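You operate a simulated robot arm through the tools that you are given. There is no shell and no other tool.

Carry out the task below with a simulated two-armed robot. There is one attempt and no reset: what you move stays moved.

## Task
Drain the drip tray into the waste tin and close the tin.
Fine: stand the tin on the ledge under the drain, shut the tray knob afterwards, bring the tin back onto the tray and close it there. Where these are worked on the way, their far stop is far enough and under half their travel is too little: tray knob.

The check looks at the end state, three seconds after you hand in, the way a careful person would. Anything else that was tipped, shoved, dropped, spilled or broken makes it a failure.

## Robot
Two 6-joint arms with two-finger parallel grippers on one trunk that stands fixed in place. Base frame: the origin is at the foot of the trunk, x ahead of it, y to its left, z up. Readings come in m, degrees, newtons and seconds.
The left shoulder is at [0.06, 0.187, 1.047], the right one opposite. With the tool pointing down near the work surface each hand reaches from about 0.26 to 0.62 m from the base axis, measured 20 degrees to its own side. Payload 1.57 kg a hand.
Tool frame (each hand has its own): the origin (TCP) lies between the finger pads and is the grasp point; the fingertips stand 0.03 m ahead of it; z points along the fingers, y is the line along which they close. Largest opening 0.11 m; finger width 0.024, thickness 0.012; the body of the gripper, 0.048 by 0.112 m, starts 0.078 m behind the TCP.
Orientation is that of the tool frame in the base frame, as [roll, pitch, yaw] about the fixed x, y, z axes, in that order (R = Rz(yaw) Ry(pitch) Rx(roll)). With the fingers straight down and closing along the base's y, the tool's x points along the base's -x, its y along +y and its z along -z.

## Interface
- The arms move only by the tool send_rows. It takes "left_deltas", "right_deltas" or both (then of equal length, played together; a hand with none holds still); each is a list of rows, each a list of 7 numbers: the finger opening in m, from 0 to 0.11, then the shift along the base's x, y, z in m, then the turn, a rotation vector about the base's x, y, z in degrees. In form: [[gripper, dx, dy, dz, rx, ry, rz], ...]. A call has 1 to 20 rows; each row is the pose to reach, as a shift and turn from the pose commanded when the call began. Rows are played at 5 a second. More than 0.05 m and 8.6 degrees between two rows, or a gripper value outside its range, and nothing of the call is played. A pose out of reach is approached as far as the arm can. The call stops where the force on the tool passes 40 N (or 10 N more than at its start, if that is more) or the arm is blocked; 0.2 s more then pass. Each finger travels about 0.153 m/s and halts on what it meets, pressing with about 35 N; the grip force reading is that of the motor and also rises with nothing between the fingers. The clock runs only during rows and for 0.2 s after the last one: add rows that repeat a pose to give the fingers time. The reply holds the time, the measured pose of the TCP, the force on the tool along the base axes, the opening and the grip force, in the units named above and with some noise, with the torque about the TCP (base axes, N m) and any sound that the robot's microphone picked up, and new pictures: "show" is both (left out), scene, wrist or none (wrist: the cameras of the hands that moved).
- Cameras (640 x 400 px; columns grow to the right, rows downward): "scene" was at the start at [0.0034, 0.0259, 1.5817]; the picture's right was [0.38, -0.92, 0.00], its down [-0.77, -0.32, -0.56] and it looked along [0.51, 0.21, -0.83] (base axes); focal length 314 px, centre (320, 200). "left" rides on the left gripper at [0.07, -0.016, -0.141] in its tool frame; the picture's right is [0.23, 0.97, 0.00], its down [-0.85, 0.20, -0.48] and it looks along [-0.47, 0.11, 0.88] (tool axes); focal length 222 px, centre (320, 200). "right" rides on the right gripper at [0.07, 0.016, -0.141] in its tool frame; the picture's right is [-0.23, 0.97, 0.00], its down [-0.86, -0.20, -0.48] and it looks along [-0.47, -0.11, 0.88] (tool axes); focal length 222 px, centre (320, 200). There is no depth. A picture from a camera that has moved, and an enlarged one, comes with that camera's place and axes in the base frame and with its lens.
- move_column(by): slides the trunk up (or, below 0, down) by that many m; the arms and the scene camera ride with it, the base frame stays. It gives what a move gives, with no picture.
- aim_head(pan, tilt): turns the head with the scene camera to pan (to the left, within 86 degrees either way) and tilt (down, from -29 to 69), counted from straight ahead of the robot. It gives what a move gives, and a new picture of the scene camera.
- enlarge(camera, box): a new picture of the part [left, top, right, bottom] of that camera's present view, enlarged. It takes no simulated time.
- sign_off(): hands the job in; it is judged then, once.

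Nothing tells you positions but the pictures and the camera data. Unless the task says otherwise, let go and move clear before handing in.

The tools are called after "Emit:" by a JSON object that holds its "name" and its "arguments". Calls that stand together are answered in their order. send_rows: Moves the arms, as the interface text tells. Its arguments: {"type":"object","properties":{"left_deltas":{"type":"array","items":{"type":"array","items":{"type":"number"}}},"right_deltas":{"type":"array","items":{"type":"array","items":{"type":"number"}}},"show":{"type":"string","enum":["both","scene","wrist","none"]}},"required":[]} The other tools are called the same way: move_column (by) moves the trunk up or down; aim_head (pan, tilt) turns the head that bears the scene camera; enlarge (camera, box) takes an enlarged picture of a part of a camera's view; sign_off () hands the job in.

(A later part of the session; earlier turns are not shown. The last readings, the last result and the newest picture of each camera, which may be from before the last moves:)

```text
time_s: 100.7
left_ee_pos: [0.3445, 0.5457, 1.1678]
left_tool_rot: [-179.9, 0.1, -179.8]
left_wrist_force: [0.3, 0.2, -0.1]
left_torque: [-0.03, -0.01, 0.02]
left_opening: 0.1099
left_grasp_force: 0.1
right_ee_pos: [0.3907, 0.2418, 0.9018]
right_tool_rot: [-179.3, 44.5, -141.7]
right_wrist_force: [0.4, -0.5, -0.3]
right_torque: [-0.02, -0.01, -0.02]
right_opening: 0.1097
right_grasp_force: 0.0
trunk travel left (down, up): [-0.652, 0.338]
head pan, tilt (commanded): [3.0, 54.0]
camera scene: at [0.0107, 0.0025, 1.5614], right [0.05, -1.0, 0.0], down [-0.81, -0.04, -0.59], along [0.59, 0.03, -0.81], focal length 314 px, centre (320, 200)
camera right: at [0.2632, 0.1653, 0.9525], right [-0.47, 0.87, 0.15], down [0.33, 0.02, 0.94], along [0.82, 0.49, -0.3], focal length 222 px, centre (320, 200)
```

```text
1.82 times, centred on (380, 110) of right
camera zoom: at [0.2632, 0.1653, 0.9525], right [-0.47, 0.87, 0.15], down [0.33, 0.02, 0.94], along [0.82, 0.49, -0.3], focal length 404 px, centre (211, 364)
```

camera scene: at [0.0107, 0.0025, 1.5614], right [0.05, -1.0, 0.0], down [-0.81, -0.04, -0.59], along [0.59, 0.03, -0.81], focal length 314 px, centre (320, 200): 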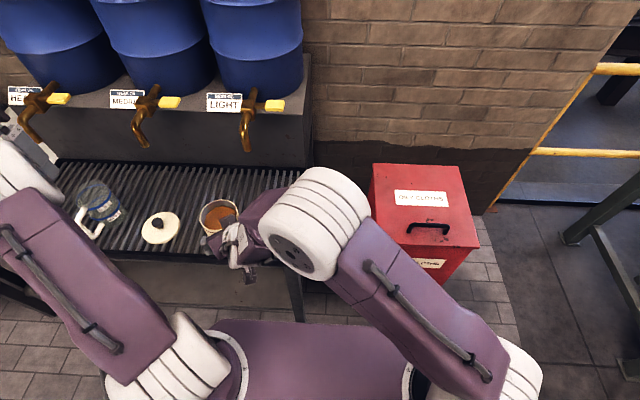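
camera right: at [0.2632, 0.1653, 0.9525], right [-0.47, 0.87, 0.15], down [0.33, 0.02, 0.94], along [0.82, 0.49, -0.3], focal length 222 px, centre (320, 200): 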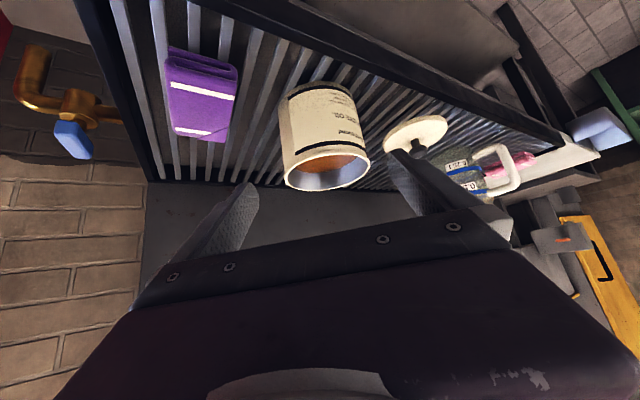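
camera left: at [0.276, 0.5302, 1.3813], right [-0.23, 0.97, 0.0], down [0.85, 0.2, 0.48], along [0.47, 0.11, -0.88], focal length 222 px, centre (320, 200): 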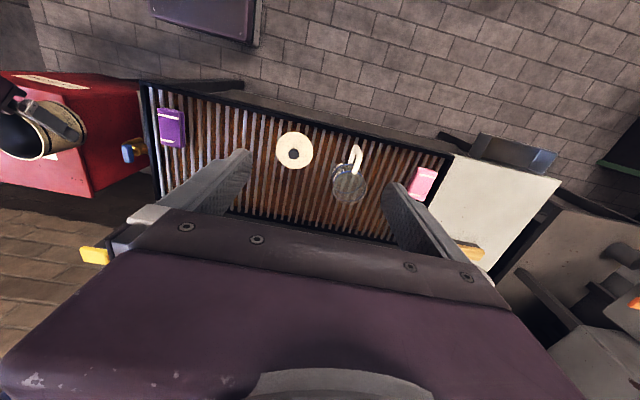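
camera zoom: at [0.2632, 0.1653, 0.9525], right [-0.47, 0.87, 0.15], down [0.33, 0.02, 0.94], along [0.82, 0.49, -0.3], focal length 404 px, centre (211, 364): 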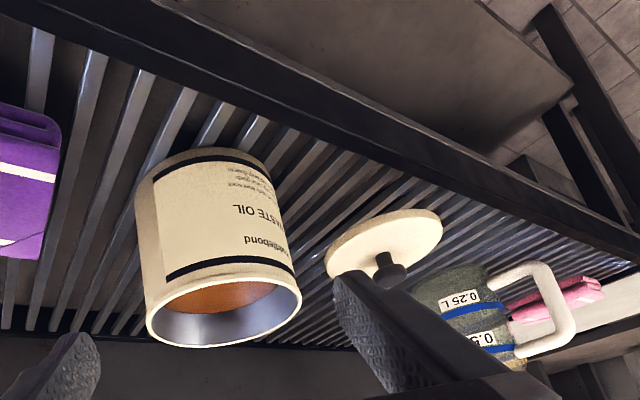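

The tin stands free. Now I'll move the right arm away to its own side so the left arm can place the lid.

Emit:
{"name": "send_rows", "arguments": {"right_deltas": [[0.11, 0.005, -0.02, 0.02, 0, 0, -3], [0.11, 0.012, -0.05, 0.04, 0, 0, -7], [0.11, 0.022, -0.085, 0.06, 0, 0, -11], [0.11, 0.032, -0.12, 0.07, 0, 0, -15], [0.11, 0.042, -0.155, 0.07, 0, 0, -19], [0.11, 0.052, -0.19, 0.07, 0, 0, -23], [0.11, 0.062, -0.225, 0.07, 0, 0, -27], [0.11, 0.072, -0.26, 0.07, 0, 0, -31], [0.11, 0.082, -0.295, 0.07, 0, 0, -35], [0.11, 0.09, -0.33, 0.07, 0, 0, -38], [0.11, 0.09, -0.33, 0.07, 0, 0, -38]], "show": "scene"}}

Emit:
{"name": "aim_head", "arguments": {"pan": 22, "tilt": 56}}

Emit:
{"name": "enlarge", "arguments": {"camera": "scene", "box": [180, 120, 420, 270]}}

Emit:
{"name": "enlarge", "arguments": {"camera": "left", "box": [120, 80, 400, 260]}}

```text
time_s: 103.1
left_ee_pos: [0.344, 0.5471, 1.168]
left_tool_rot: [180.0, 0.1, -179.9]
left_wrist_force: [-0.3, 1.1, 0.3]
left_torque: [0.0, -0.05, 0.03]
left_opening: 0.1098
left_grasp_force: 0.0
right_ee_pos: [0.4825, -0.0888, 0.9714]
right_tool_rot: [-179.2, 44.5, -179.7]
right_wrist_force: [-0.5, 0.3, -0.4]
right_torque: [-0.02, 0.0, 0.0]
right_opening: 0.1101
right_grasp_force: 0.1
trunk travel left (down, up): [-0.652, 0.338]
head pan, tilt (commanded): [3.0, 54.0]
camera scene: at [0.0107, 0.0034, 1.5614], right [0.05, -1.0, 0.0], down [-0.81, -0.04, -0.59], along [0.59, 0.03, -0.81], focal length 314 px, centre (320, 200)
```

scene: 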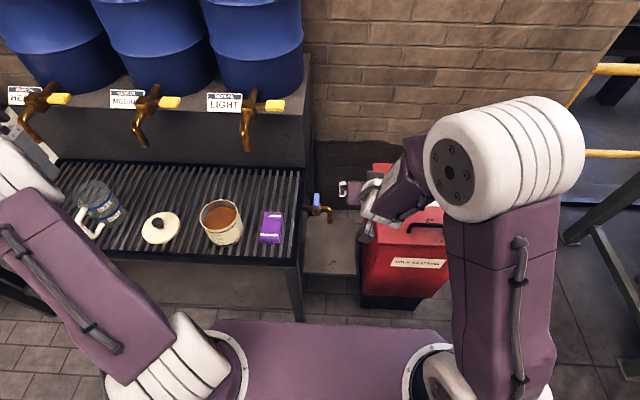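

```text
time_s: 104.0
left_ee_pos: [0.3441, 0.5468, 1.1681]
left_tool_rot: [-180.0, 0.0, -180.0]
left_wrist_force: [0.1, -0.1, 0.1]
left_torque: [0.03, 0.01, 0.0]
left_opening: 0.1103
left_grasp_force: 0.1
right_ee_pos: [0.4814, -0.0878, 0.9716]
right_tool_rot: [-179.4, 44.5, -179.9]
right_wrist_force: [-0.6, -0.1, 0.9]
right_torque: [-0.01, 0.0, 0.01]
right_opening: 0.11
right_grasp_force: 0.1
trunk travel left (down, up): [-0.652, 0.338]
head pan, tilt (commanded): [22.0, 56.0]
camera scene: at [0.0039, 0.0253, 1.5589], right [0.37, -0.93, 0.0], down [-0.77, -0.31, -0.56], along [0.52, 0.21, -0.83], focal length 314 px, centre (320, 200)
```

scene: 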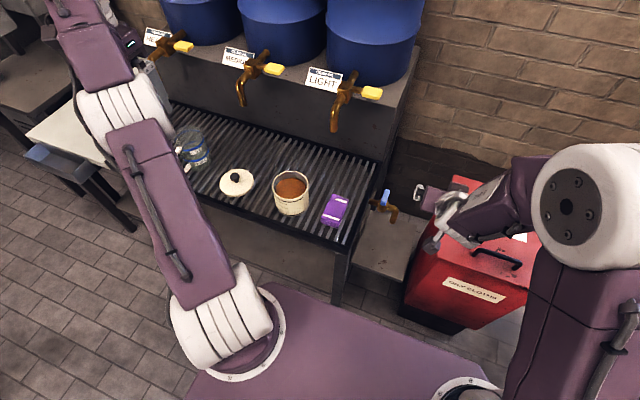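

```text
2.67 times, centred on (300, 195) of scene
camera zoom: at [0.0039, 0.0253, 1.5589], right [0.37, -0.93, 0.0], down [-0.77, -0.31, -0.56], along [0.52, 0.21, -0.83], focal length 838 px, centre (373, 213)
```

zoom: 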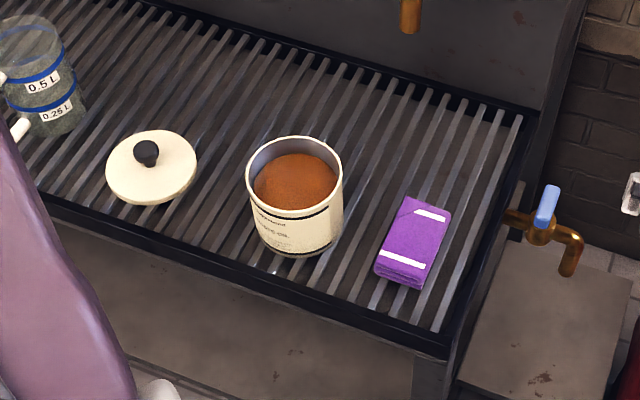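

```text
2.22 times, centred on (260, 170) of left
camera zoom: at [0.275, 0.5304, 1.3086], right [-0.23, 0.97, 0.0], down [0.85, 0.2, 0.48], along [0.47, 0.11, -0.88], focal length 494 px, centre (453, 267)
```

zoom: 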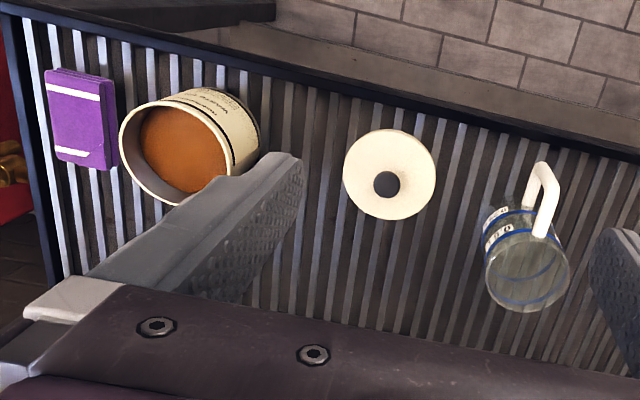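

Clear view now: the tin centre is at about (0.4615, 0.2995) with its rim at z≈0.847. The lid lies at (0.470, 0.501), its black knob centred at z≈0.78. I'll bring the left hand over the knob, coming down first and then forward.

Emit:
{"name": "send_rows", "arguments": {"left_deltas": [[0.1, 0, 0, -0.035, 0, 0, 0], [0.09, 0, 0, -0.07, 0, 0, 0], [0.08, 0, 0, -0.105, 0, 0, 0], [0.07, 0, 0, -0.14, 0, 0, 0], [0.06, 0, -0.01, -0.175, 0, 0, 0], [0.06, 0, -0.02, -0.21, 0, 0, 0], [0.06, 0.025, -0.028, -0.22, 0, 0, 0], [0.06, 0.05, -0.034, -0.228, 0, 0, 0], [0.06, 0.075, -0.04, -0.236, 0, 0, 0], [0.06, 0.1, -0.044, -0.244, 0, 0, 0], [0.06, 0.1265, -0.046, -0.25, 0, 0, 0], [0.06, 0.1265, -0.046, -0.25, 0, 0, 0]], "show": "both"}}

Emit:
{"name": "enlarge", "arguments": {"camera": "left", "box": [220, 60, 420, 220]}}

Emit:
{"name": "enlarge", "arguments": {"camera": "scene", "box": [160, 100, 360, 240]}}

```text
time_s: 106.5
left_ee_pos: [0.4717, 0.5002, 0.9193]
left_tool_rot: [180.0, 0.1, -179.8]
left_wrist_force: [0.5, -0.6, -0.3]
left_torque: [0.0, -0.05, 0.01]
left_opening: 0.0599
left_grasp_force: 0.1
right_ee_pos: [0.4808, -0.087, 0.9711]
right_tool_rot: [-179.5, 44.6, -179.8]
right_wrist_force: [0.4, 0.6, 0.7]
right_torque: [0.01, -0.02, 0.0]
right_opening: 0.1099
right_grasp_force: 0.1
trunk travel left (down, up): [-0.652, 0.338]
head pan, tilt (commanded): [22.0, 56.0]
camera scene: at [0.003, 0.0253, 1.5589], right [0.38, -0.93, 0.0], down [-0.77, -0.31, -0.56], along [0.52, 0.21, -0.83], focal length 314 px, centre (320, 200)
camera left: at [0.4012, 0.4847, 1.0592], right [-0.23, 0.97, 0.0], down [0.85, 0.2, 0.48], along [0.47, 0.11, -0.88], focal length 222 px, centre (320, 200)
```

scene: 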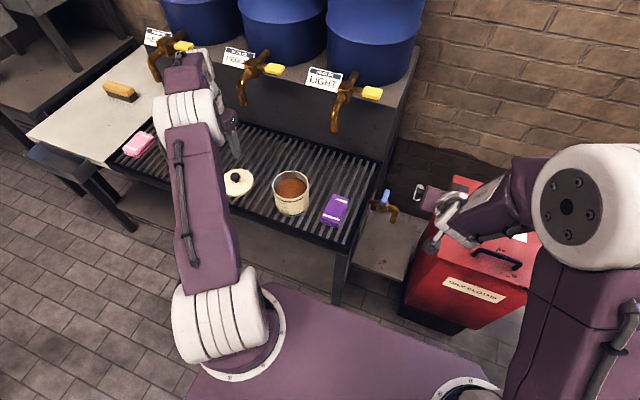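
left: 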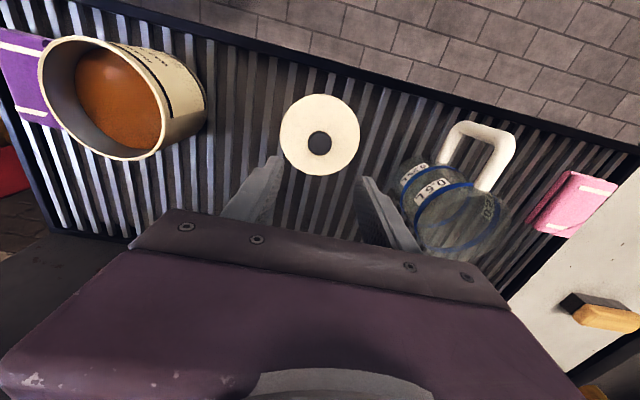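

```text
2.50 times, centred on (320, 140) of left
camera zoom: at [0.4012, 0.4847, 1.0592], right [-0.23, 0.97, 0.0], down [0.85, 0.2, 0.48], along [0.47, 0.11, -0.88], focal length 555 px, centre (320, 350)
```

zoom: 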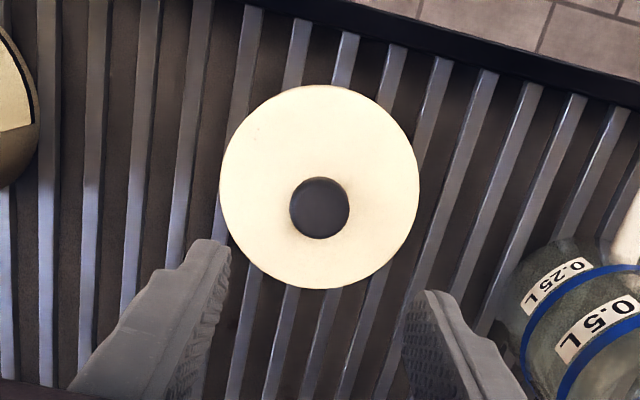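

```text
2.86 times, centred on (260, 170) of scene
camera zoom: at [0.003, 0.0253, 1.5589], right [0.38, -0.93, 0.0], down [-0.77, -0.31, -0.56], along [0.52, 0.21, -0.83], focal length 898 px, centre (491, 286)
```

zoom: 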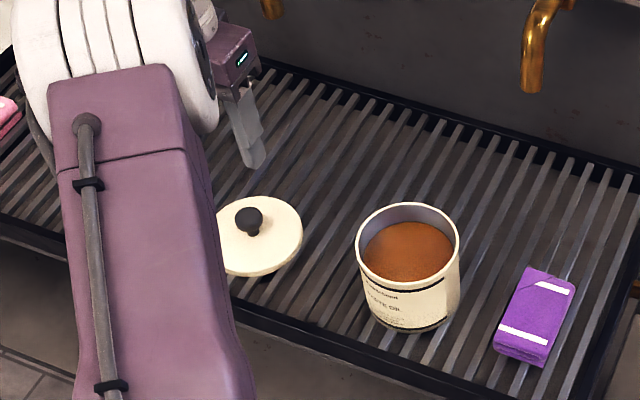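

The left hand is nicely over the knob, and the lid centre is at about (0.469, 0.500), 2 mm nearer than the hand. I'll correct and descend to grip the knob just above the lid's disc.

Emit:
{"name": "send_rows", "arguments": {"left_deltas": [[0.06, -0.001, 0, -0.03, 0, 0, 0], [0.06, -0.002, 0, -0.06, 0, 0, 0], [0.06, -0.0022, 0, -0.085, 0, 0, 0], [0.06, -0.0022, 0, -0.1, 0, 0, 0], [0.06, -0.0022, 0, -0.11, 0, 0, 0], [0.06, -0.0022, 0, -0.117, 0, 0, 0], [0.06, -0.0022, 0, -0.117, 0, 0, 0]], "show": "wrist"}}

Emit:
{"name": "enlarge", "arguments": {"camera": "left", "box": [220, 80, 420, 240]}}

Emit:
{"name": "enlarge", "arguments": {"camera": "scene", "box": [160, 100, 360, 240]}}

```text
time_s: 108.2
left_ee_pos: [0.4697, 0.5, 0.8005]
left_tool_rot: [-180.0, 0.0, -179.9]
left_wrist_force: [0.2, 0.0, -1.2]
left_torque: [-0.01, 0.01, 0.0]
left_opening: 0.0597
left_grasp_force: 0.0
right_ee_pos: [0.4816, -0.0885, 0.9723]
right_tool_rot: [-179.4, 44.5, -179.8]
right_wrist_force: [-0.6, 0.4, -0.1]
right_torque: [-0.02, 0.0, -0.01]
right_opening: 0.1098
right_grasp_force: 0.1
trunk travel left (down, up): [-0.652, 0.338]
head pan, tilt (commanded): [22.0, 56.0]
camera left: at [0.3989, 0.4844, 0.9406], right [-0.23, 0.97, 0.0], down [0.85, 0.2, 0.48], along [0.47, 0.11, -0.88], focal length 222 px, centre (320, 200)
```

left: 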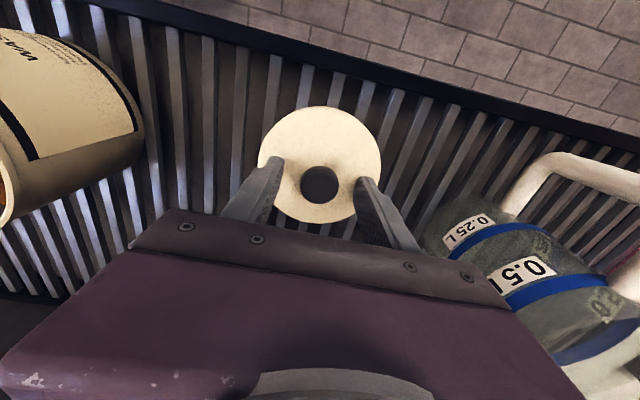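

```text
2.50 times, centred on (320, 160) of left
camera zoom: at [0.3989, 0.4844, 0.9406], right [-0.23, 0.97, 0.0], down [0.85, 0.2, 0.48], along [0.47, 0.11, -0.88], focal length 555 px, centre (320, 300)
```

zoom: 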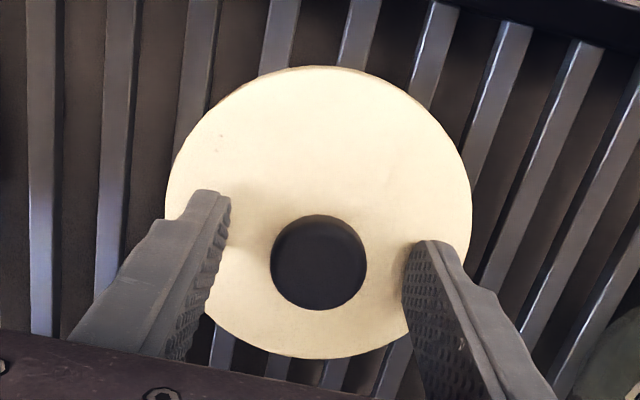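

```text
2.86 times, centred on (260, 170) of scene
camera zoom: at [0.0037, 0.0254, 1.5589], right [0.38, -0.93, 0.0], down [-0.77, -0.31, -0.56], along [0.52, 0.21, -0.83], focal length 898 px, centre (491, 286)
```

zoom: 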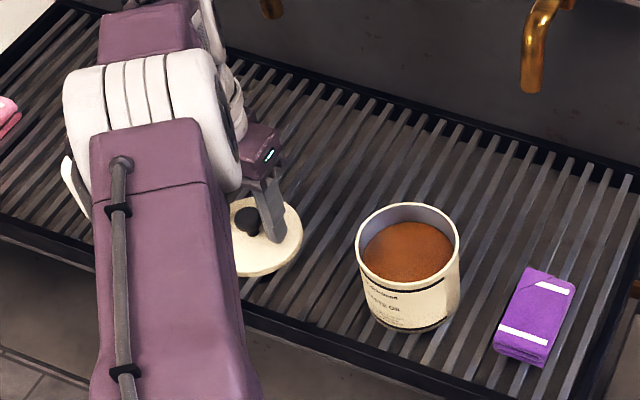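

Emit:
{"name": "send_rows", "arguments": {"left_deltas": [[0.06, -0.0018, 0, 0, 0, 0, 0], [0.045, -0.0018, 0, 0, 0, 0, 0], [0.035, -0.0018, 0, 0, 0, 0, 0], [0.028, -0.0018, 0, 0, 0, 0, 0], [0.02, -0.0018, 0, 0, 0, 0, 0], [0.01, -0.0018, 0, 0, 0, 0, 0], [0.01, -0.0018, 0, 0, 0, 0, 0]], "show": "wrist"}}

Emit:
{"name": "enlarge", "arguments": {"camera": "left", "box": [220, 80, 420, 240]}}

```text
time_s: 109.8
left_ee_pos: [0.4671, 0.5007, 0.8008]
left_tool_rot: [-180.0, 0.0, -179.9]
left_wrist_force: [0.2, -1.2, 0.3]
left_torque: [-0.04, -0.01, 0.04]
left_opening: 0.0282
left_grasp_force: 35.1
right_ee_pos: [0.482, -0.088, 0.9715]
right_tool_rot: [-179.3, 44.5, -179.8]
right_wrist_force: [0.0, -0.3, 1.0]
right_torque: [0.02, 0.02, 0.01]
right_opening: 0.1102
right_grasp_force: 0.0
trunk travel left (down, up): [-0.652, 0.338]
head pan, tilt (commanded): [22.0, 56.0]
camera left: at [0.3973, 0.4845, 0.9408], right [-0.23, 0.97, 0.0], down [0.85, 0.2, 0.48], along [0.47, 0.11, -0.88], focal length 222 px, centre (320, 200)
```

left: 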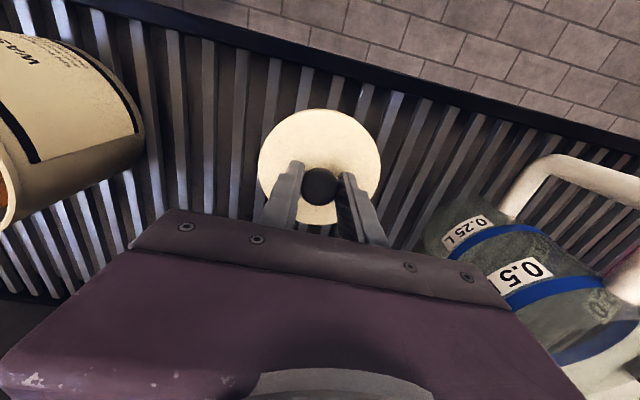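

```text
2.50 times, centred on (320, 160) of left
camera zoom: at [0.3973, 0.4845, 0.9408], right [-0.23, 0.97, 0.0], down [0.85, 0.2, 0.48], along [0.47, 0.11, -0.88], focal length 555 px, centre (320, 300)
```

zoom: 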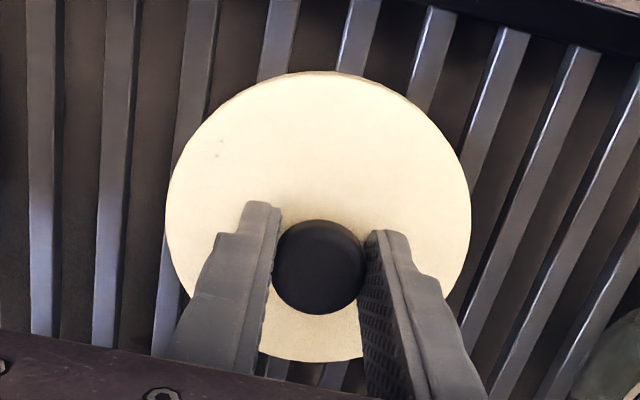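

The knob is gripped (0.028 m). I'll lift the lid and carry it over to above the tin.

Emit:
{"name": "send_rows", "arguments": {"left_deltas": [[0.01, 0, 0, 0.01, 0, 0, 0], [0.01, 0, 0, 0.03, 0, 0, 0], [0.01, 0, 0, 0.055, 0, 0, 0], [0.01, 0, 0, 0.08, 0, 0, 0], [0.01, 0, 0, 0.105, 0, 0, 0], [0.01, 0, 0, 0.125, 0, 0, 0], [0.01, 0, -0.015, 0.135, 0, 0, 0], [0.01, 0, -0.04, 0.14, 0, 0, 0], [0.01, -0.001, -0.07, 0.14, 0, 0, 0], [0.01, -0.002, -0.1, 0.14, 0, 0, 0], [0.01, -0.003, -0.13, 0.14, 0, 0, 0], [0.01, -0.004, -0.16, 0.14, 0, 0, 0], [0.01, -0.005, -0.185, 0.14, 0, 0, 0], [0.01, -0.0055, -0.2, 0.14, 0, 0, 0], [0.01, -0.0055, -0.2, 0.14, 0, 0, 0]], "show": "both"}}

Emit:
{"name": "enlarge", "arguments": {"camera": "left", "box": [200, 60, 440, 240]}}

Emit:
{"name": "enlarge", "arguments": {"camera": "scene", "box": [180, 100, 380, 240]}}

```text
time_s: 113.0
left_ee_pos: [0.4616, 0.3002, 0.9415]
left_tool_rot: [180.0, 0.0, -179.7]
left_wrist_force: [-0.5, 0.2, -0.7]
left_torque: [-0.04, 0.02, -0.04]
left_opening: 0.0281
left_grasp_force: 35.0
right_ee_pos: [0.4821, -0.0872, 0.9718]
right_tool_rot: [-179.3, 44.5, -179.7]
right_wrist_force: [-0.7, 0.7, 0.6]
right_torque: [-0.02, -0.05, 0.02]
right_opening: 0.1101
right_grasp_force: 0.1
trunk travel left (down, up): [-0.652, 0.338]
head pan, tilt (commanded): [22.0, 56.0]
camera scene: at [0.0039, 0.0258, 1.5589], right [0.38, -0.93, 0.0], down [-0.77, -0.31, -0.56], along [0.52, 0.21, -0.83], focal length 314 px, centre (320, 200)
camera left: at [0.3912, 0.2842, 1.0817], right [-0.23, 0.97, 0.0], down [0.85, 0.2, 0.48], along [0.47, 0.11, -0.88], focal length 222 px, centre (320, 200)
```

scene: 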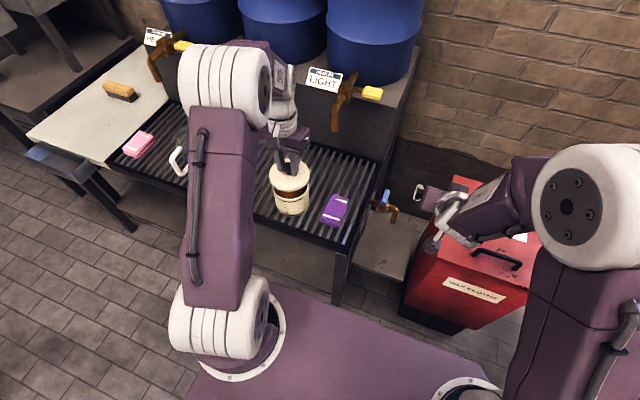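
left: 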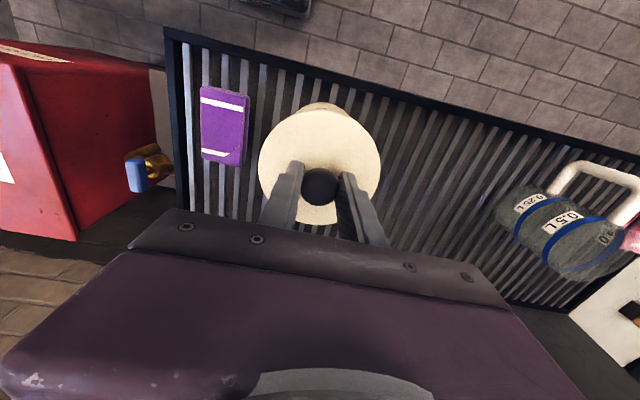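

```text
2.22 times, centred on (320, 150) of left
camera zoom: at [0.3912, 0.2842, 1.0817], right [-0.23, 0.97, 0.0], down [0.85, 0.2, 0.48], along [0.47, 0.11, -0.88], focal length 494 px, centre (320, 311)
```

zoom: 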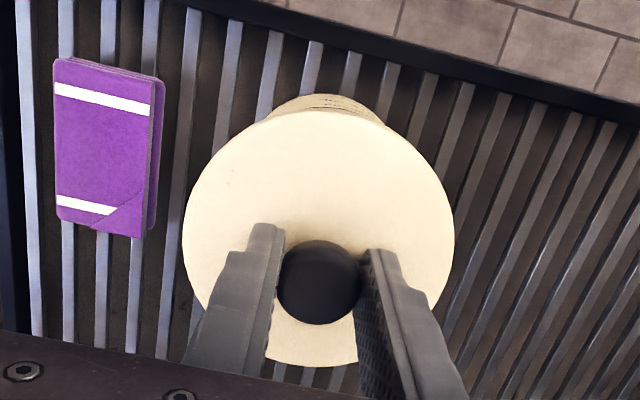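

```text
2.86 times, centred on (280, 170) of scene
camera zoom: at [0.0039, 0.0258, 1.5589], right [0.38, -0.93, 0.0], down [-0.77, -0.31, -0.56], along [0.52, 0.21, -0.83], focal length 898 px, centre (434, 286)
```

zoom: 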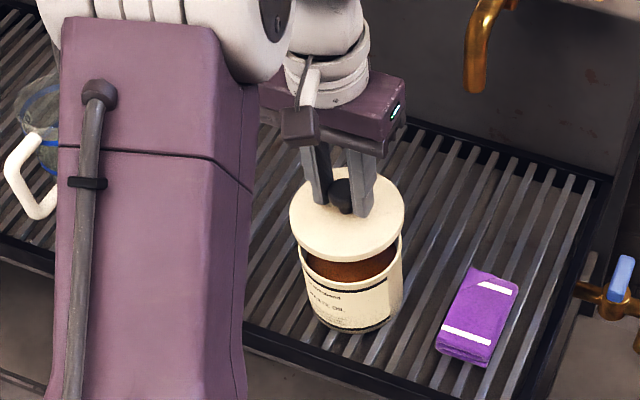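

The lid is above the tin. Before lowering, I'll check the relative alignment more carefully in enlarged views.

Emit:
{"name": "enlarge", "arguments": {"camera": "left", "box": [260, 80, 380, 160]}}

Emit:
{"name": "enlarge", "arguments": {"camera": "scene", "box": [250, 140, 330, 220]}}

Emit:
{"name": "enlarge", "arguments": {"camera": "right", "box": [320, 0, 640, 200]}}

```text
5.00 times, centred on (320, 120) of left
camera zoom: at [0.3912, 0.2842, 1.0817], right [-0.23, 0.97, 0.0], down [0.85, 0.2, 0.48], along [0.47, 0.11, -0.88], focal length 1111 px, centre (320, 600)
```

zoom: 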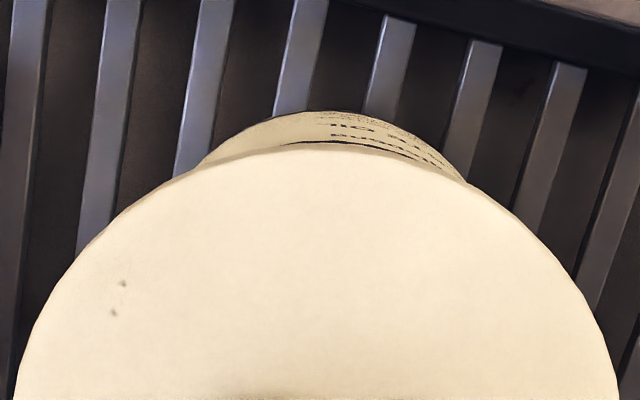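

```text
5.00 times, centred on (290, 180) of scene
camera zoom: at [0.0039, 0.0258, 1.5589], right [0.38, -0.93, 0.0], down [-0.77, -0.31, -0.56], along [0.52, 0.21, -0.83], focal length 1571 px, centre (470, 300)
```

zoom: 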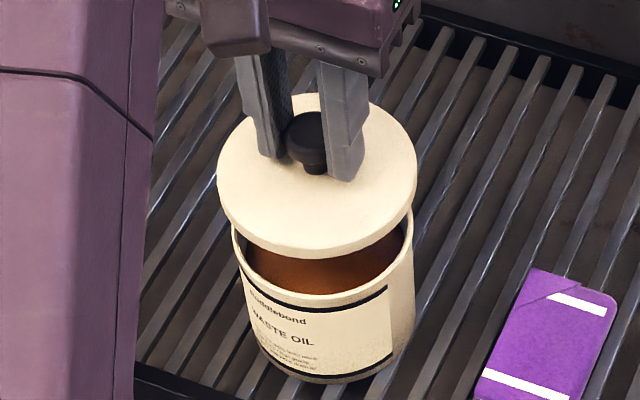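

```text
2.00 times, centred on (480, 100) of right
camera zoom: at [0.3327, -0.0694, 1.0228], right [0.17, 0.97, 0.15], down [0.27, -0.19, 0.94], along [0.95, -0.11, -0.3], focal length 444 px, centre (0, 400)
```

zoom: 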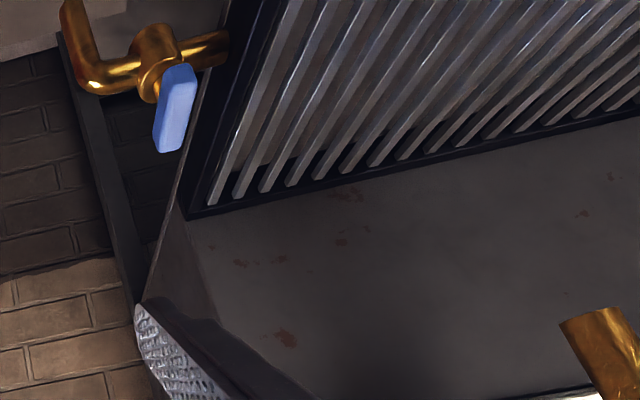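

The two views suggest the tin centre is about 3 mm farther than the lid's centre. I'll shift accordingly, lower to about 1 cm above the rim, and bring the right hand to a better viewing pose for a cross-check.

Emit:
{"name": "send_rows", "arguments": {"left_deltas": [[0.01, 0.001, 0.0005, -0.008, 0, 0, 0], [0.01, 0.002, 0.001, -0.016, 0, 0, 0], [0.01, 0.003, 0.001, -0.024, 0, 0, 0], [0.01, 0.003, 0.001, -0.03, 0, 0, 0], [0.01, 0.003, 0.001, -0.0345, 0, 0, 0], [0.01, 0.003, 0.001, -0.0345, 0, 0, 0]], "show": "none"}}

Emit:
{"name": "enlarge", "arguments": {"camera": "left", "box": [240, 80, 400, 240]}}

Emit:
{"name": "enlarge", "arguments": {"camera": "scene", "box": [250, 150, 330, 220]}}

```text
time_s: 114.3
left_ee_pos: [0.4656, 0.3024, 0.9081]
left_tool_rot: [-179.9, -0.1, -180.0]
left_wrist_force: [0.2, 0.2, -1.4]
left_torque: [0.0, 0.02, 0.03]
left_opening: 0.0282
left_grasp_force: 34.9
right_ee_pos: [0.4817, -0.087, 0.9713]
right_tool_rot: [-179.3, 44.6, -179.8]
right_wrist_force: [0.4, 0.1, 0.1]
right_torque: [0.0, -0.02, 0.0]
right_opening: 0.1098
right_grasp_force: 0.1
trunk travel left (down, up): [-0.652, 0.338]
head pan, tilt (commanded): [22.0, 56.0]
```

```text
2.50 times, centred on (320, 160) of left
camera zoom: at [0.3952, 0.2856, 1.0469], right [-0.23, 0.97, 0.0], down [0.85, 0.2, 0.48], along [0.47, 0.11, -0.88], focal length 555 px, centre (320, 300)
```

zoom: 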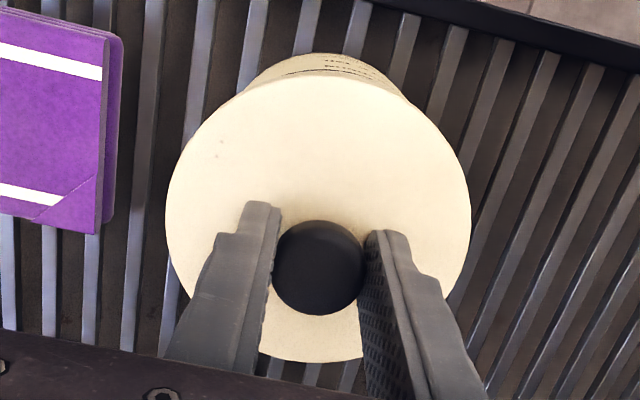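

```text
5.71 times, centred on (290, 185) of scene
camera zoom: at [0.0039, 0.0255, 1.5589], right [0.38, -0.93, 0.0], down [-0.77, -0.31, -0.56], along [0.52, 0.21, -0.83], focal length 1795 px, centre (491, 286)
```

zoom: 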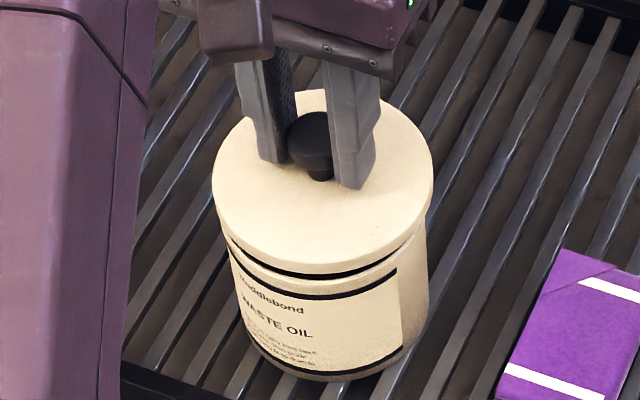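

Close to aligned: in this view the lid needs about 1 mm more toward the robot's right. I'll zoom tighter to judge the front-to-back alignment.

Emit:
{"name": "enlarge", "arguments": {"camera": "scene", "box": [270, 175, 310, 205]}}

Emit:
{"name": "enlarge", "arguments": {"camera": "left", "box": [270, 85, 370, 145]}}

```text
13.33 times, centred on (290, 190) of scene
camera zoom: at [0.0039, 0.0255, 1.5589], right [0.38, -0.93, 0.0], down [-0.77, -0.31, -0.56], along [0.52, 0.21, -0.83], focal length 4189 px, centre (720, 333)
```

zoom: 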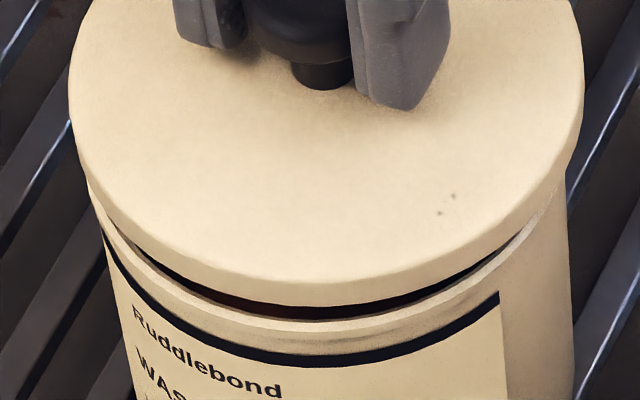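

```text
6.40 times, centred on (320, 115) of left
camera zoom: at [0.3952, 0.2856, 1.0469], right [-0.23, 0.97, 0.0], down [0.85, 0.2, 0.48], along [0.47, 0.11, -0.88], focal length 1422 px, centre (320, 744)
```

zoom: 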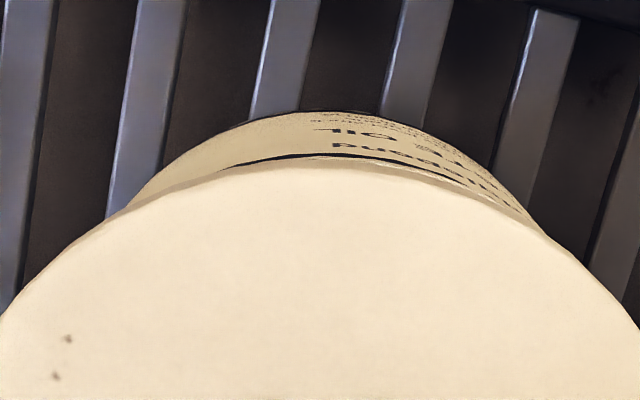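

The tight views agree that the tin is about 1.5 mm farther and 2 mm to the left of the lid's centre. I'll make that correction, then lower slowly.

Emit:
{"name": "send_rows", "arguments": {"left_deltas": [[0.01, 0.0008, 0.001, 0, 0, 0, 0], [0.01, 0.0015, 0.0022, -0.002, 0, 0, 0], [0.01, 0.0015, 0.0022, -0.005, 0, 0, 0], [0.01, 0.0015, 0.0022, -0.008, 0, 0, 0], [0.01, 0.0015, 0.0022, -0.011, 0, 0, 0], [0.01, 0.0015, 0.0022, -0.011, 0, 0, 0]], "show": "none"}}

Emit:
{"name": "enlarge", "arguments": {"camera": "scene", "box": [265, 175, 315, 215]}}

Emit:
{"name": "enlarge", "arguments": {"camera": "left", "box": [270, 85, 370, 145]}}

```text
time_s: 115.8
left_ee_pos: [0.4672, 0.3047, 0.8965]
left_tool_rot: [180.0, 0.0, -180.0]
left_wrist_force: [-0.6, 0.4, 2.0]
left_torque: [-0.03, 0.05, 0.01]
left_opening: 0.028
left_grasp_force: 35.2
right_ee_pos: [0.4813, -0.0881, 0.9716]
right_tool_rot: [-179.4, 44.5, -179.8]
right_wrist_force: [0.9, 0.0, 0.1]
right_torque: [-0.03, 0.03, 0.0]
right_opening: 0.1101
right_grasp_force: 0.1
trunk travel left (down, up): [-0.652, 0.338]
head pan, tilt (commanded): [22.0, 56.0]
```

```text
10.00 times, centred on (290, 195) of scene
camera zoom: at [0.0038, 0.0254, 1.5589], right [0.38, -0.93, 0.0], down [-0.77, -0.31, -0.56], along [0.52, 0.21, -0.83], focal length 3142 px, centre (620, 250)
```

zoom: 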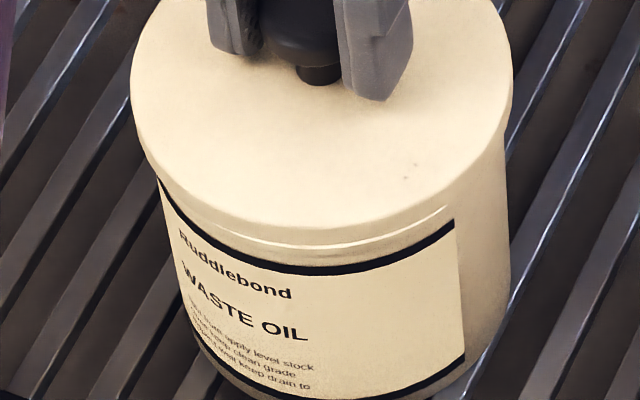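

```text
6.40 times, centred on (320, 115) of left
camera zoom: at [0.3963, 0.2881, 1.0358], right [-0.23, 0.97, 0.0], down [0.85, 0.2, 0.48], along [0.47, 0.11, -0.88], focal length 1422 px, centre (320, 744)
```

zoom: 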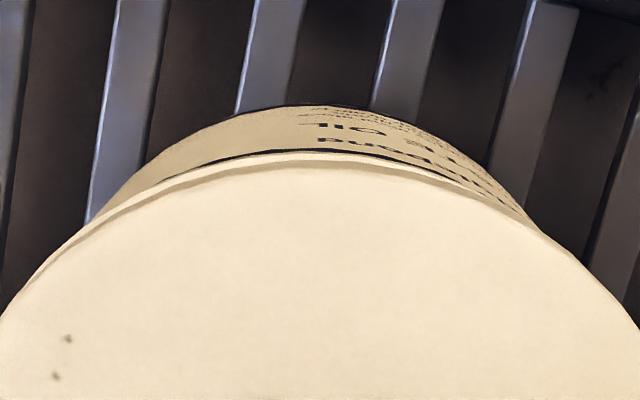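

The lid is just touching the rim, and both views show it centred. I'll press down gently in small steps, watching force and sound.

Emit:
{"name": "send_rows", "arguments": {"left_deltas": [[0.01, 0, 0, -0.001, 0, 0, 0], [0.01, 0, 0, -0.002, 0, 0, 0], [0.01, 0, 0, -0.002, 0, 0, 0]], "show": "none"}}

Emit:
{"name": "enlarge", "arguments": {"camera": "scene", "box": [265, 175, 315, 215]}}

```text
time_s: 116.5
left_ee_pos: [0.4657, 0.305, 0.8951]
left_tool_rot: [179.9, 0.2, -179.8]
left_wrist_force: [0.6, 3.8, 16.5]
left_torque: [-0.13, 0.69, -0.05]
left_opening: 0.0284
left_grasp_force: 35.6
right_ee_pos: [0.4798, -0.0875, 0.9732]
right_tool_rot: [-179.5, 44.7, -179.8]
right_wrist_force: [-0.3, 0.3, -0.6]
right_torque: [0.03, -0.03, 0.0]
right_opening: 0.1099
right_grasp_force: 0.1
trunk travel left (down, up): [-0.652, 0.338]
head pan, tilt (commanded): [22.0, 56.0]
```

```text
10.00 times, centred on (290, 195) of scene
camera zoom: at [0.0018, 0.0247, 1.5591], right [0.38, -0.93, 0.0], down [-0.77, -0.31, -0.56], along [0.52, 0.21, -0.83], focal length 3142 px, centre (620, 250)
```

zoom: 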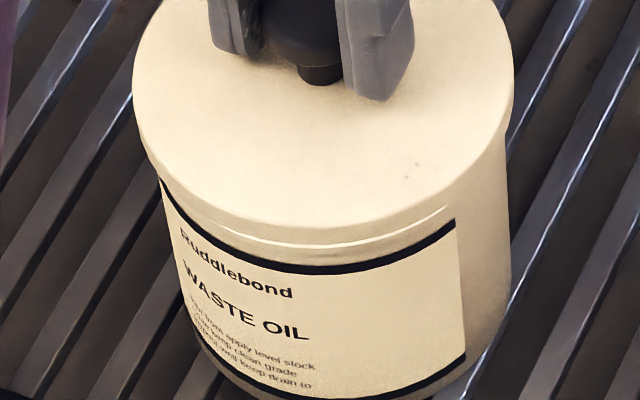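

Emit:
{"name": "enlarge", "arguments": {"camera": "scene", "box": [275, 188, 312, 206]}}

Emit:
{"name": "enlarge", "arguments": {"camera": "left", "box": [280, 95, 350, 125]}}

```text
16.00 times, centred on (294, 197) of scene
camera zoom: at [0.0018, 0.0247, 1.5591], right [0.38, -0.93, 0.0], down [-0.77, -0.31, -0.56], along [0.52, 0.21, -0.83], focal length 5027 px, centre (744, 248)
```

zoom: 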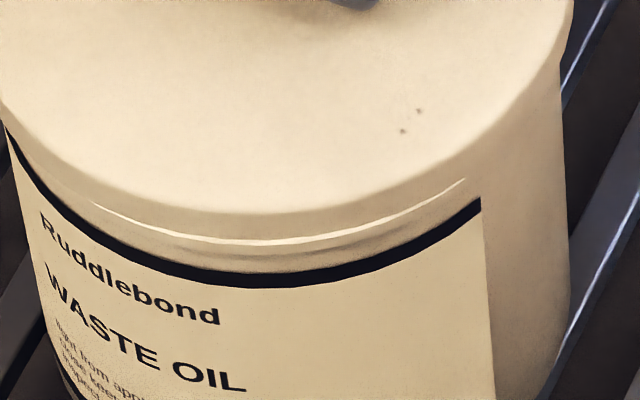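

```text
9.14 times, centred on (315, 110) of left
camera zoom: at [0.3958, 0.2877, 1.0352], right [-0.23, 0.97, 0.0], down [0.85, 0.2, 0.48], along [0.47, 0.11, -0.88], focal length 2031 px, centre (366, 1023)
```

zoom: 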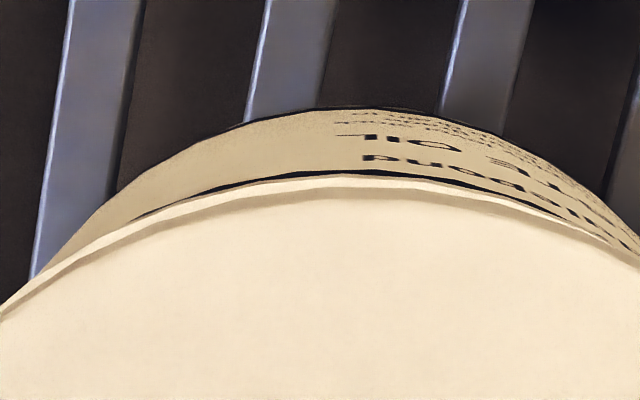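

The contact torque and the bright crescent at the near rim both say the lid sits about 2 mm too far from the robot. I'll lift slightly, shift it back 2 mm, and lower again.

Emit:
{"name": "send_rows", "arguments": {"left_deltas": [[0.01, 0, 0, 0.003, 0, 0, 0], [0.01, 0, 0, 0.005, 0, 0, 0], [0.01, -0.001, -0.0003, 0.005, 0, 0, 0], [0.01, -0.002, -0.0006, 0.005, 0, 0, 0], [0.01, -0.002, -0.0006, 0.003, 0, 0, 0], [0.01, -0.002, -0.0006, 0.001, 0, 0, 0], [0.01, -0.002, -0.0006, 0.0, 0, 0, 0], [0.01, -0.002, -0.0006, 0.0, 0, 0, 0]], "show": "none"}}

Emit:
{"name": "enlarge", "arguments": {"camera": "scene", "box": [275, 188, 312, 206]}}

Emit:
{"name": "enlarge", "arguments": {"camera": "left", "box": [280, 95, 350, 125]}}

```text
time_s: 118.3
left_ee_pos: [0.4641, 0.3037, 0.8939]
left_tool_rot: [180.0, -0.1, -180.0]
left_wrist_force: [0.4, 0.3, -0.8]
left_torque: [-0.03, -0.02, 0.02]
left_opening: 0.0285
left_grasp_force: 34.8
right_ee_pos: [0.481, -0.0878, 0.9706]
right_tool_rot: [-179.3, 44.4, -179.8]
right_wrist_force: [0.0, 0.2, 1.1]
right_torque: [0.01, 0.05, 0.03]
right_opening: 0.1102
right_grasp_force: 0.0
trunk travel left (down, up): [-0.652, 0.338]
head pan, tilt (commanded): [22.0, 56.0]
```

```text
16.00 times, centred on (294, 197) of scene
camera zoom: at [0.0039, 0.0255, 1.5589], right [0.38, -0.93, 0.0], down [-0.77, -0.31, -0.56], along [0.52, 0.21, -0.83], focal length 5027 px, centre (744, 248)
```

zoom: 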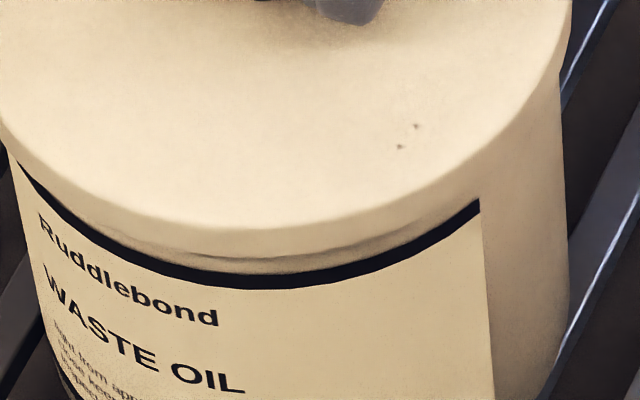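

```text
9.14 times, centred on (315, 110) of left
camera zoom: at [0.3945, 0.2876, 1.0342], right [-0.23, 0.97, 0.0], down [0.85, 0.2, 0.48], along [0.47, 0.11, -0.88], focal length 2031 px, centre (366, 1023)
```

zoom: 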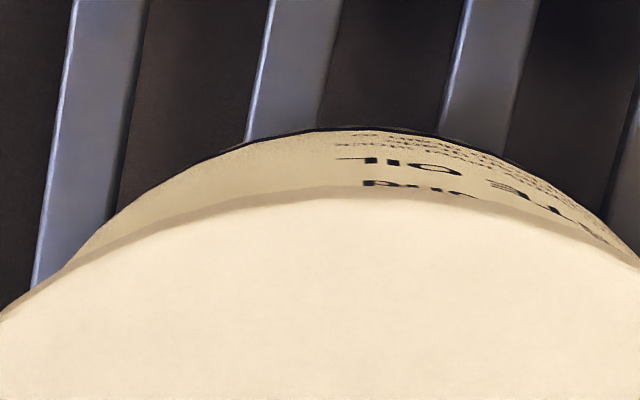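

Now at the same height there's no contact force, so the lid clears the rim edge. I'll continue lowering slowly.

Emit:
{"name": "send_rows", "arguments": {"left_deltas": [[0.01, 0, 0, -0.001, 0, 0, 0], [0.01, 0, 0, -0.002, 0, 0, 0], [0.01, 0, 0, -0.003, 0, 0, 0], [0.01, 0, 0, -0.003, 0, 0, 0]], "show": "none"}}

Emit:
{"name": "enlarge", "arguments": {"camera": "scene", "box": [275, 188, 312, 206]}}

```text
time_s: 119.3
left_ee_pos: [0.4645, 0.3037, 0.8901]
left_tool_rot: [-180.0, 0.1, -179.9]
left_wrist_force: [1.0, -0.2, -1.2]
left_torque: [0.03, -0.02, -0.04]
left_opening: 0.0283
left_grasp_force: 35.3
right_ee_pos: [0.4813, -0.0874, 0.9723]
right_tool_rot: [-179.4, 44.5, -179.8]
right_wrist_force: [-0.7, 0.9, -0.3]
right_torque: [-0.03, 0.02, -0.02]
right_opening: 0.1099
right_grasp_force: 0.1
trunk travel left (down, up): [-0.652, 0.338]
head pan, tilt (commanded): [22.0, 56.0]
```

```text
16.00 times, centred on (294, 197) of scene
camera zoom: at [0.0039, 0.0255, 1.5589], right [0.38, -0.93, 0.0], down [-0.77, -0.31, -0.56], along [0.52, 0.21, -0.83], focal length 5027 px, centre (744, 248)
```

zoom: 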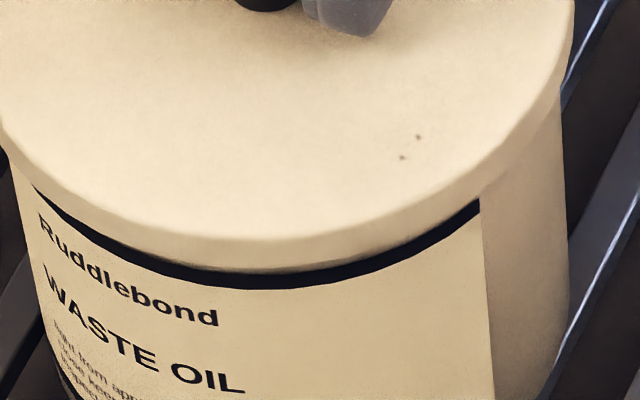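

It's capping over the rim with no resistance. Continuing down to the seat.

Emit:
{"name": "send_rows", "arguments": {"left_deltas": [[0.01, 0, 0, -0.001, 0, 0, 0], [0.01, 0, 0, -0.002, 0, 0, 0], [0.01, 0, 0, -0.003, 0, 0, 0], [0.01, 0, 0, -0.003, 0, 0, 0]], "show": "none"}}

```text
time_s: 120.3
left_ee_pos: [0.4636, 0.3023, 0.8924]
left_tool_rot: [179.8, 0.4, -179.8]
left_wrist_force: [0.6, 2.1, 28.4]
left_torque: [0.05, -0.01, 0.02]
left_opening: 0.0283
left_grasp_force: 35.2
right_ee_pos: [0.4788, -0.0887, 0.9727]
right_tool_rot: [-179.6, 44.8, -179.9]
right_wrist_force: [0.2, -0.1, 0.0]
right_torque: [0.0, 0.0, 0.0]
right_opening: 0.11
right_grasp_force: 0.0
trunk travel left (down, up): [-0.652, 0.338]
head pan, tilt (commanded): [22.0, 56.0]
heard: snap
```

A snap was heard and the force is even, so the lid is seated. I'll unload, check, then open the fingers.

Emit:
{"name": "send_rows", "arguments": {"left_deltas": [[0.01, 0, 0, 0.001, 0, 0, 0], [0.01, 0, 0, 0.002, 0, 0, 0], [0.01, 0, 0, 0.002, 0, 0, 0]], "show": "none"}}

Emit:
{"name": "enlarge", "arguments": {"camera": "scene", "box": [250, 160, 330, 220]}}

Emit:
{"name": "enlarge", "arguments": {"camera": "left", "box": [240, 80, 400, 240]}}

```text
time_s: 121.2
left_ee_pos: [0.4636, 0.3037, 0.8914]
left_tool_rot: [179.9, 0.1, -179.8]
left_wrist_force: [5.8, 1.7, 19.8]
left_torque: [0.06, -0.55, 0.05]
left_opening: 0.0284
left_grasp_force: 35.1
right_ee_pos: [0.4806, -0.0883, 0.9722]
right_tool_rot: [-179.3, 44.6, -179.8]
right_wrist_force: [0.2, -0.6, -0.8]
right_torque: [0.03, 0.0, 0.04]
right_opening: 0.1099
right_grasp_force: 0.0
trunk travel left (down, up): [-0.652, 0.338]
head pan, tilt (commanded): [22.0, 56.0]
```

```text
6.67 times, centred on (290, 190) of scene
camera zoom: at [0.0022, 0.0242, 1.5589], right [0.37, -0.93, 0.0], down [-0.77, -0.31, -0.56], along [0.52, 0.21, -0.83], focal length 2094 px, centre (520, 267)
```

zoom: 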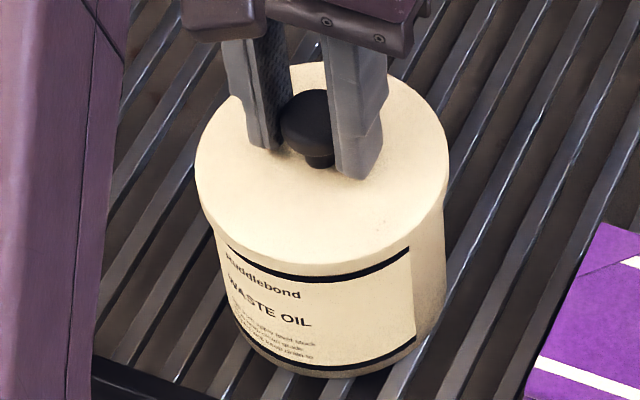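

```text
2.50 times, centred on (320, 160) of left
camera zoom: at [0.3933, 0.2864, 1.0308], right [-0.23, 0.97, 0.0], down [0.85, 0.2, 0.48], along [0.47, 0.11, -0.88], focal length 555 px, centre (320, 300)
```

zoom: 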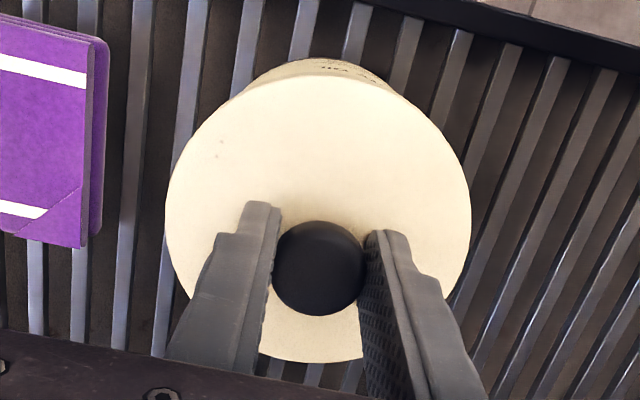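

Emit:
{"name": "send_rows", "arguments": {"left_deltas": [[0.01, 0, 0, 0.001, 0, 0, 0], [0.01, 0, 0, 0.0022, 0, 0, 0], [0.01, 0, 0, 0.0022, 0, 0, 0]], "show": "none"}}

```text
time_s: 122.0
left_ee_pos: [0.463, 0.3017, 0.8916]
left_tool_rot: [179.9, -0.2, -180.0]
left_wrist_force: [-0.1, 0.5, -0.9]
left_torque: [-0.05, 0.03, -0.02]
left_opening: 0.0283
left_grasp_force: 34.8
right_ee_pos: [0.4816, -0.0875, 0.9715]
right_tool_rot: [-179.2, 44.5, -179.7]
right_wrist_force: [1.4, 0.2, 0.3]
right_torque: [0.0, -0.02, -0.03]
right_opening: 0.1098
right_grasp_force: 0.0
trunk travel left (down, up): [-0.652, 0.338]
head pan, tilt (commanded): [22.0, 56.0]
heard: snap
```

A second snap was heard while unloading. I need to see whether the lid is still seated.

Emit:
{"name": "enlarge", "arguments": {"camera": "scene", "box": [275, 188, 312, 206]}}

Emit:
{"name": "enlarge", "arguments": {"camera": "scene", "box": [250, 160, 330, 220]}}

Emit:
{"name": "enlarge", "arguments": {"camera": "left", "box": [280, 95, 350, 125]}}

```text
16.00 times, centred on (294, 197) of scene
camera zoom: at [0.0037, 0.0255, 1.5587], right [0.38, -0.93, 0.0], down [-0.77, -0.31, -0.56], along [0.52, 0.21, -0.83], focal length 5027 px, centre (744, 248)
```

zoom: 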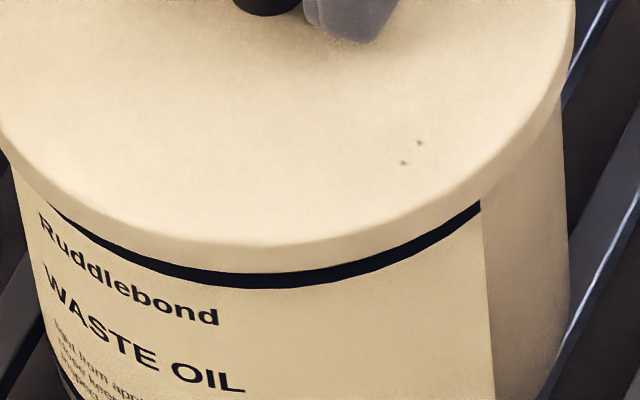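

```text
6.67 times, centred on (290, 190) of scene
camera zoom: at [0.0037, 0.0255, 1.5587], right [0.38, -0.93, 0.0], down [-0.77, -0.31, -0.56], along [0.52, 0.21, -0.83], focal length 2094 px, centre (520, 267)
```

zoom: 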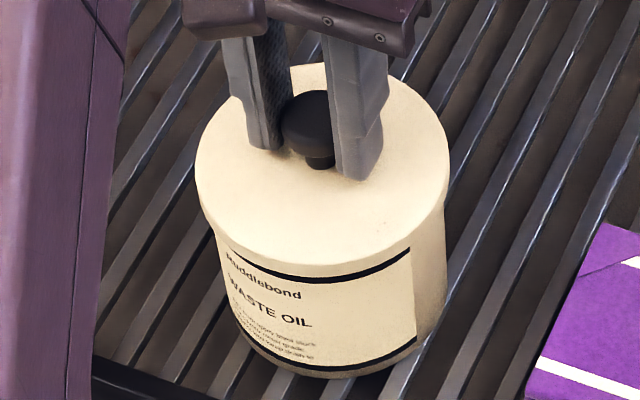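

```text
9.14 times, centred on (315, 110) of left
camera zoom: at [0.3938, 0.2866, 1.0314], right [-0.23, 0.97, 0.0], down [0.86, 0.2, 0.47], along [0.46, 0.11, -0.88], focal length 2031 px, centre (366, 1023)
```

zoom: 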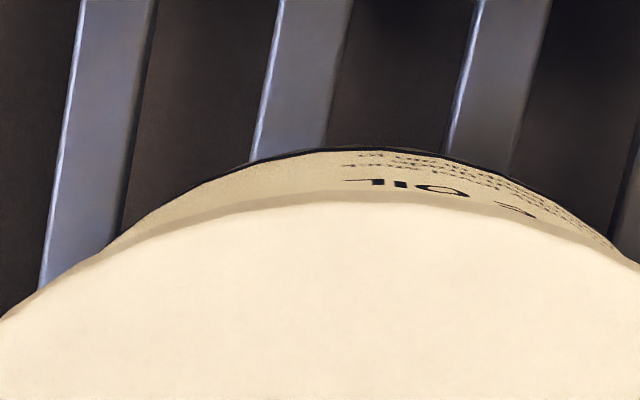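

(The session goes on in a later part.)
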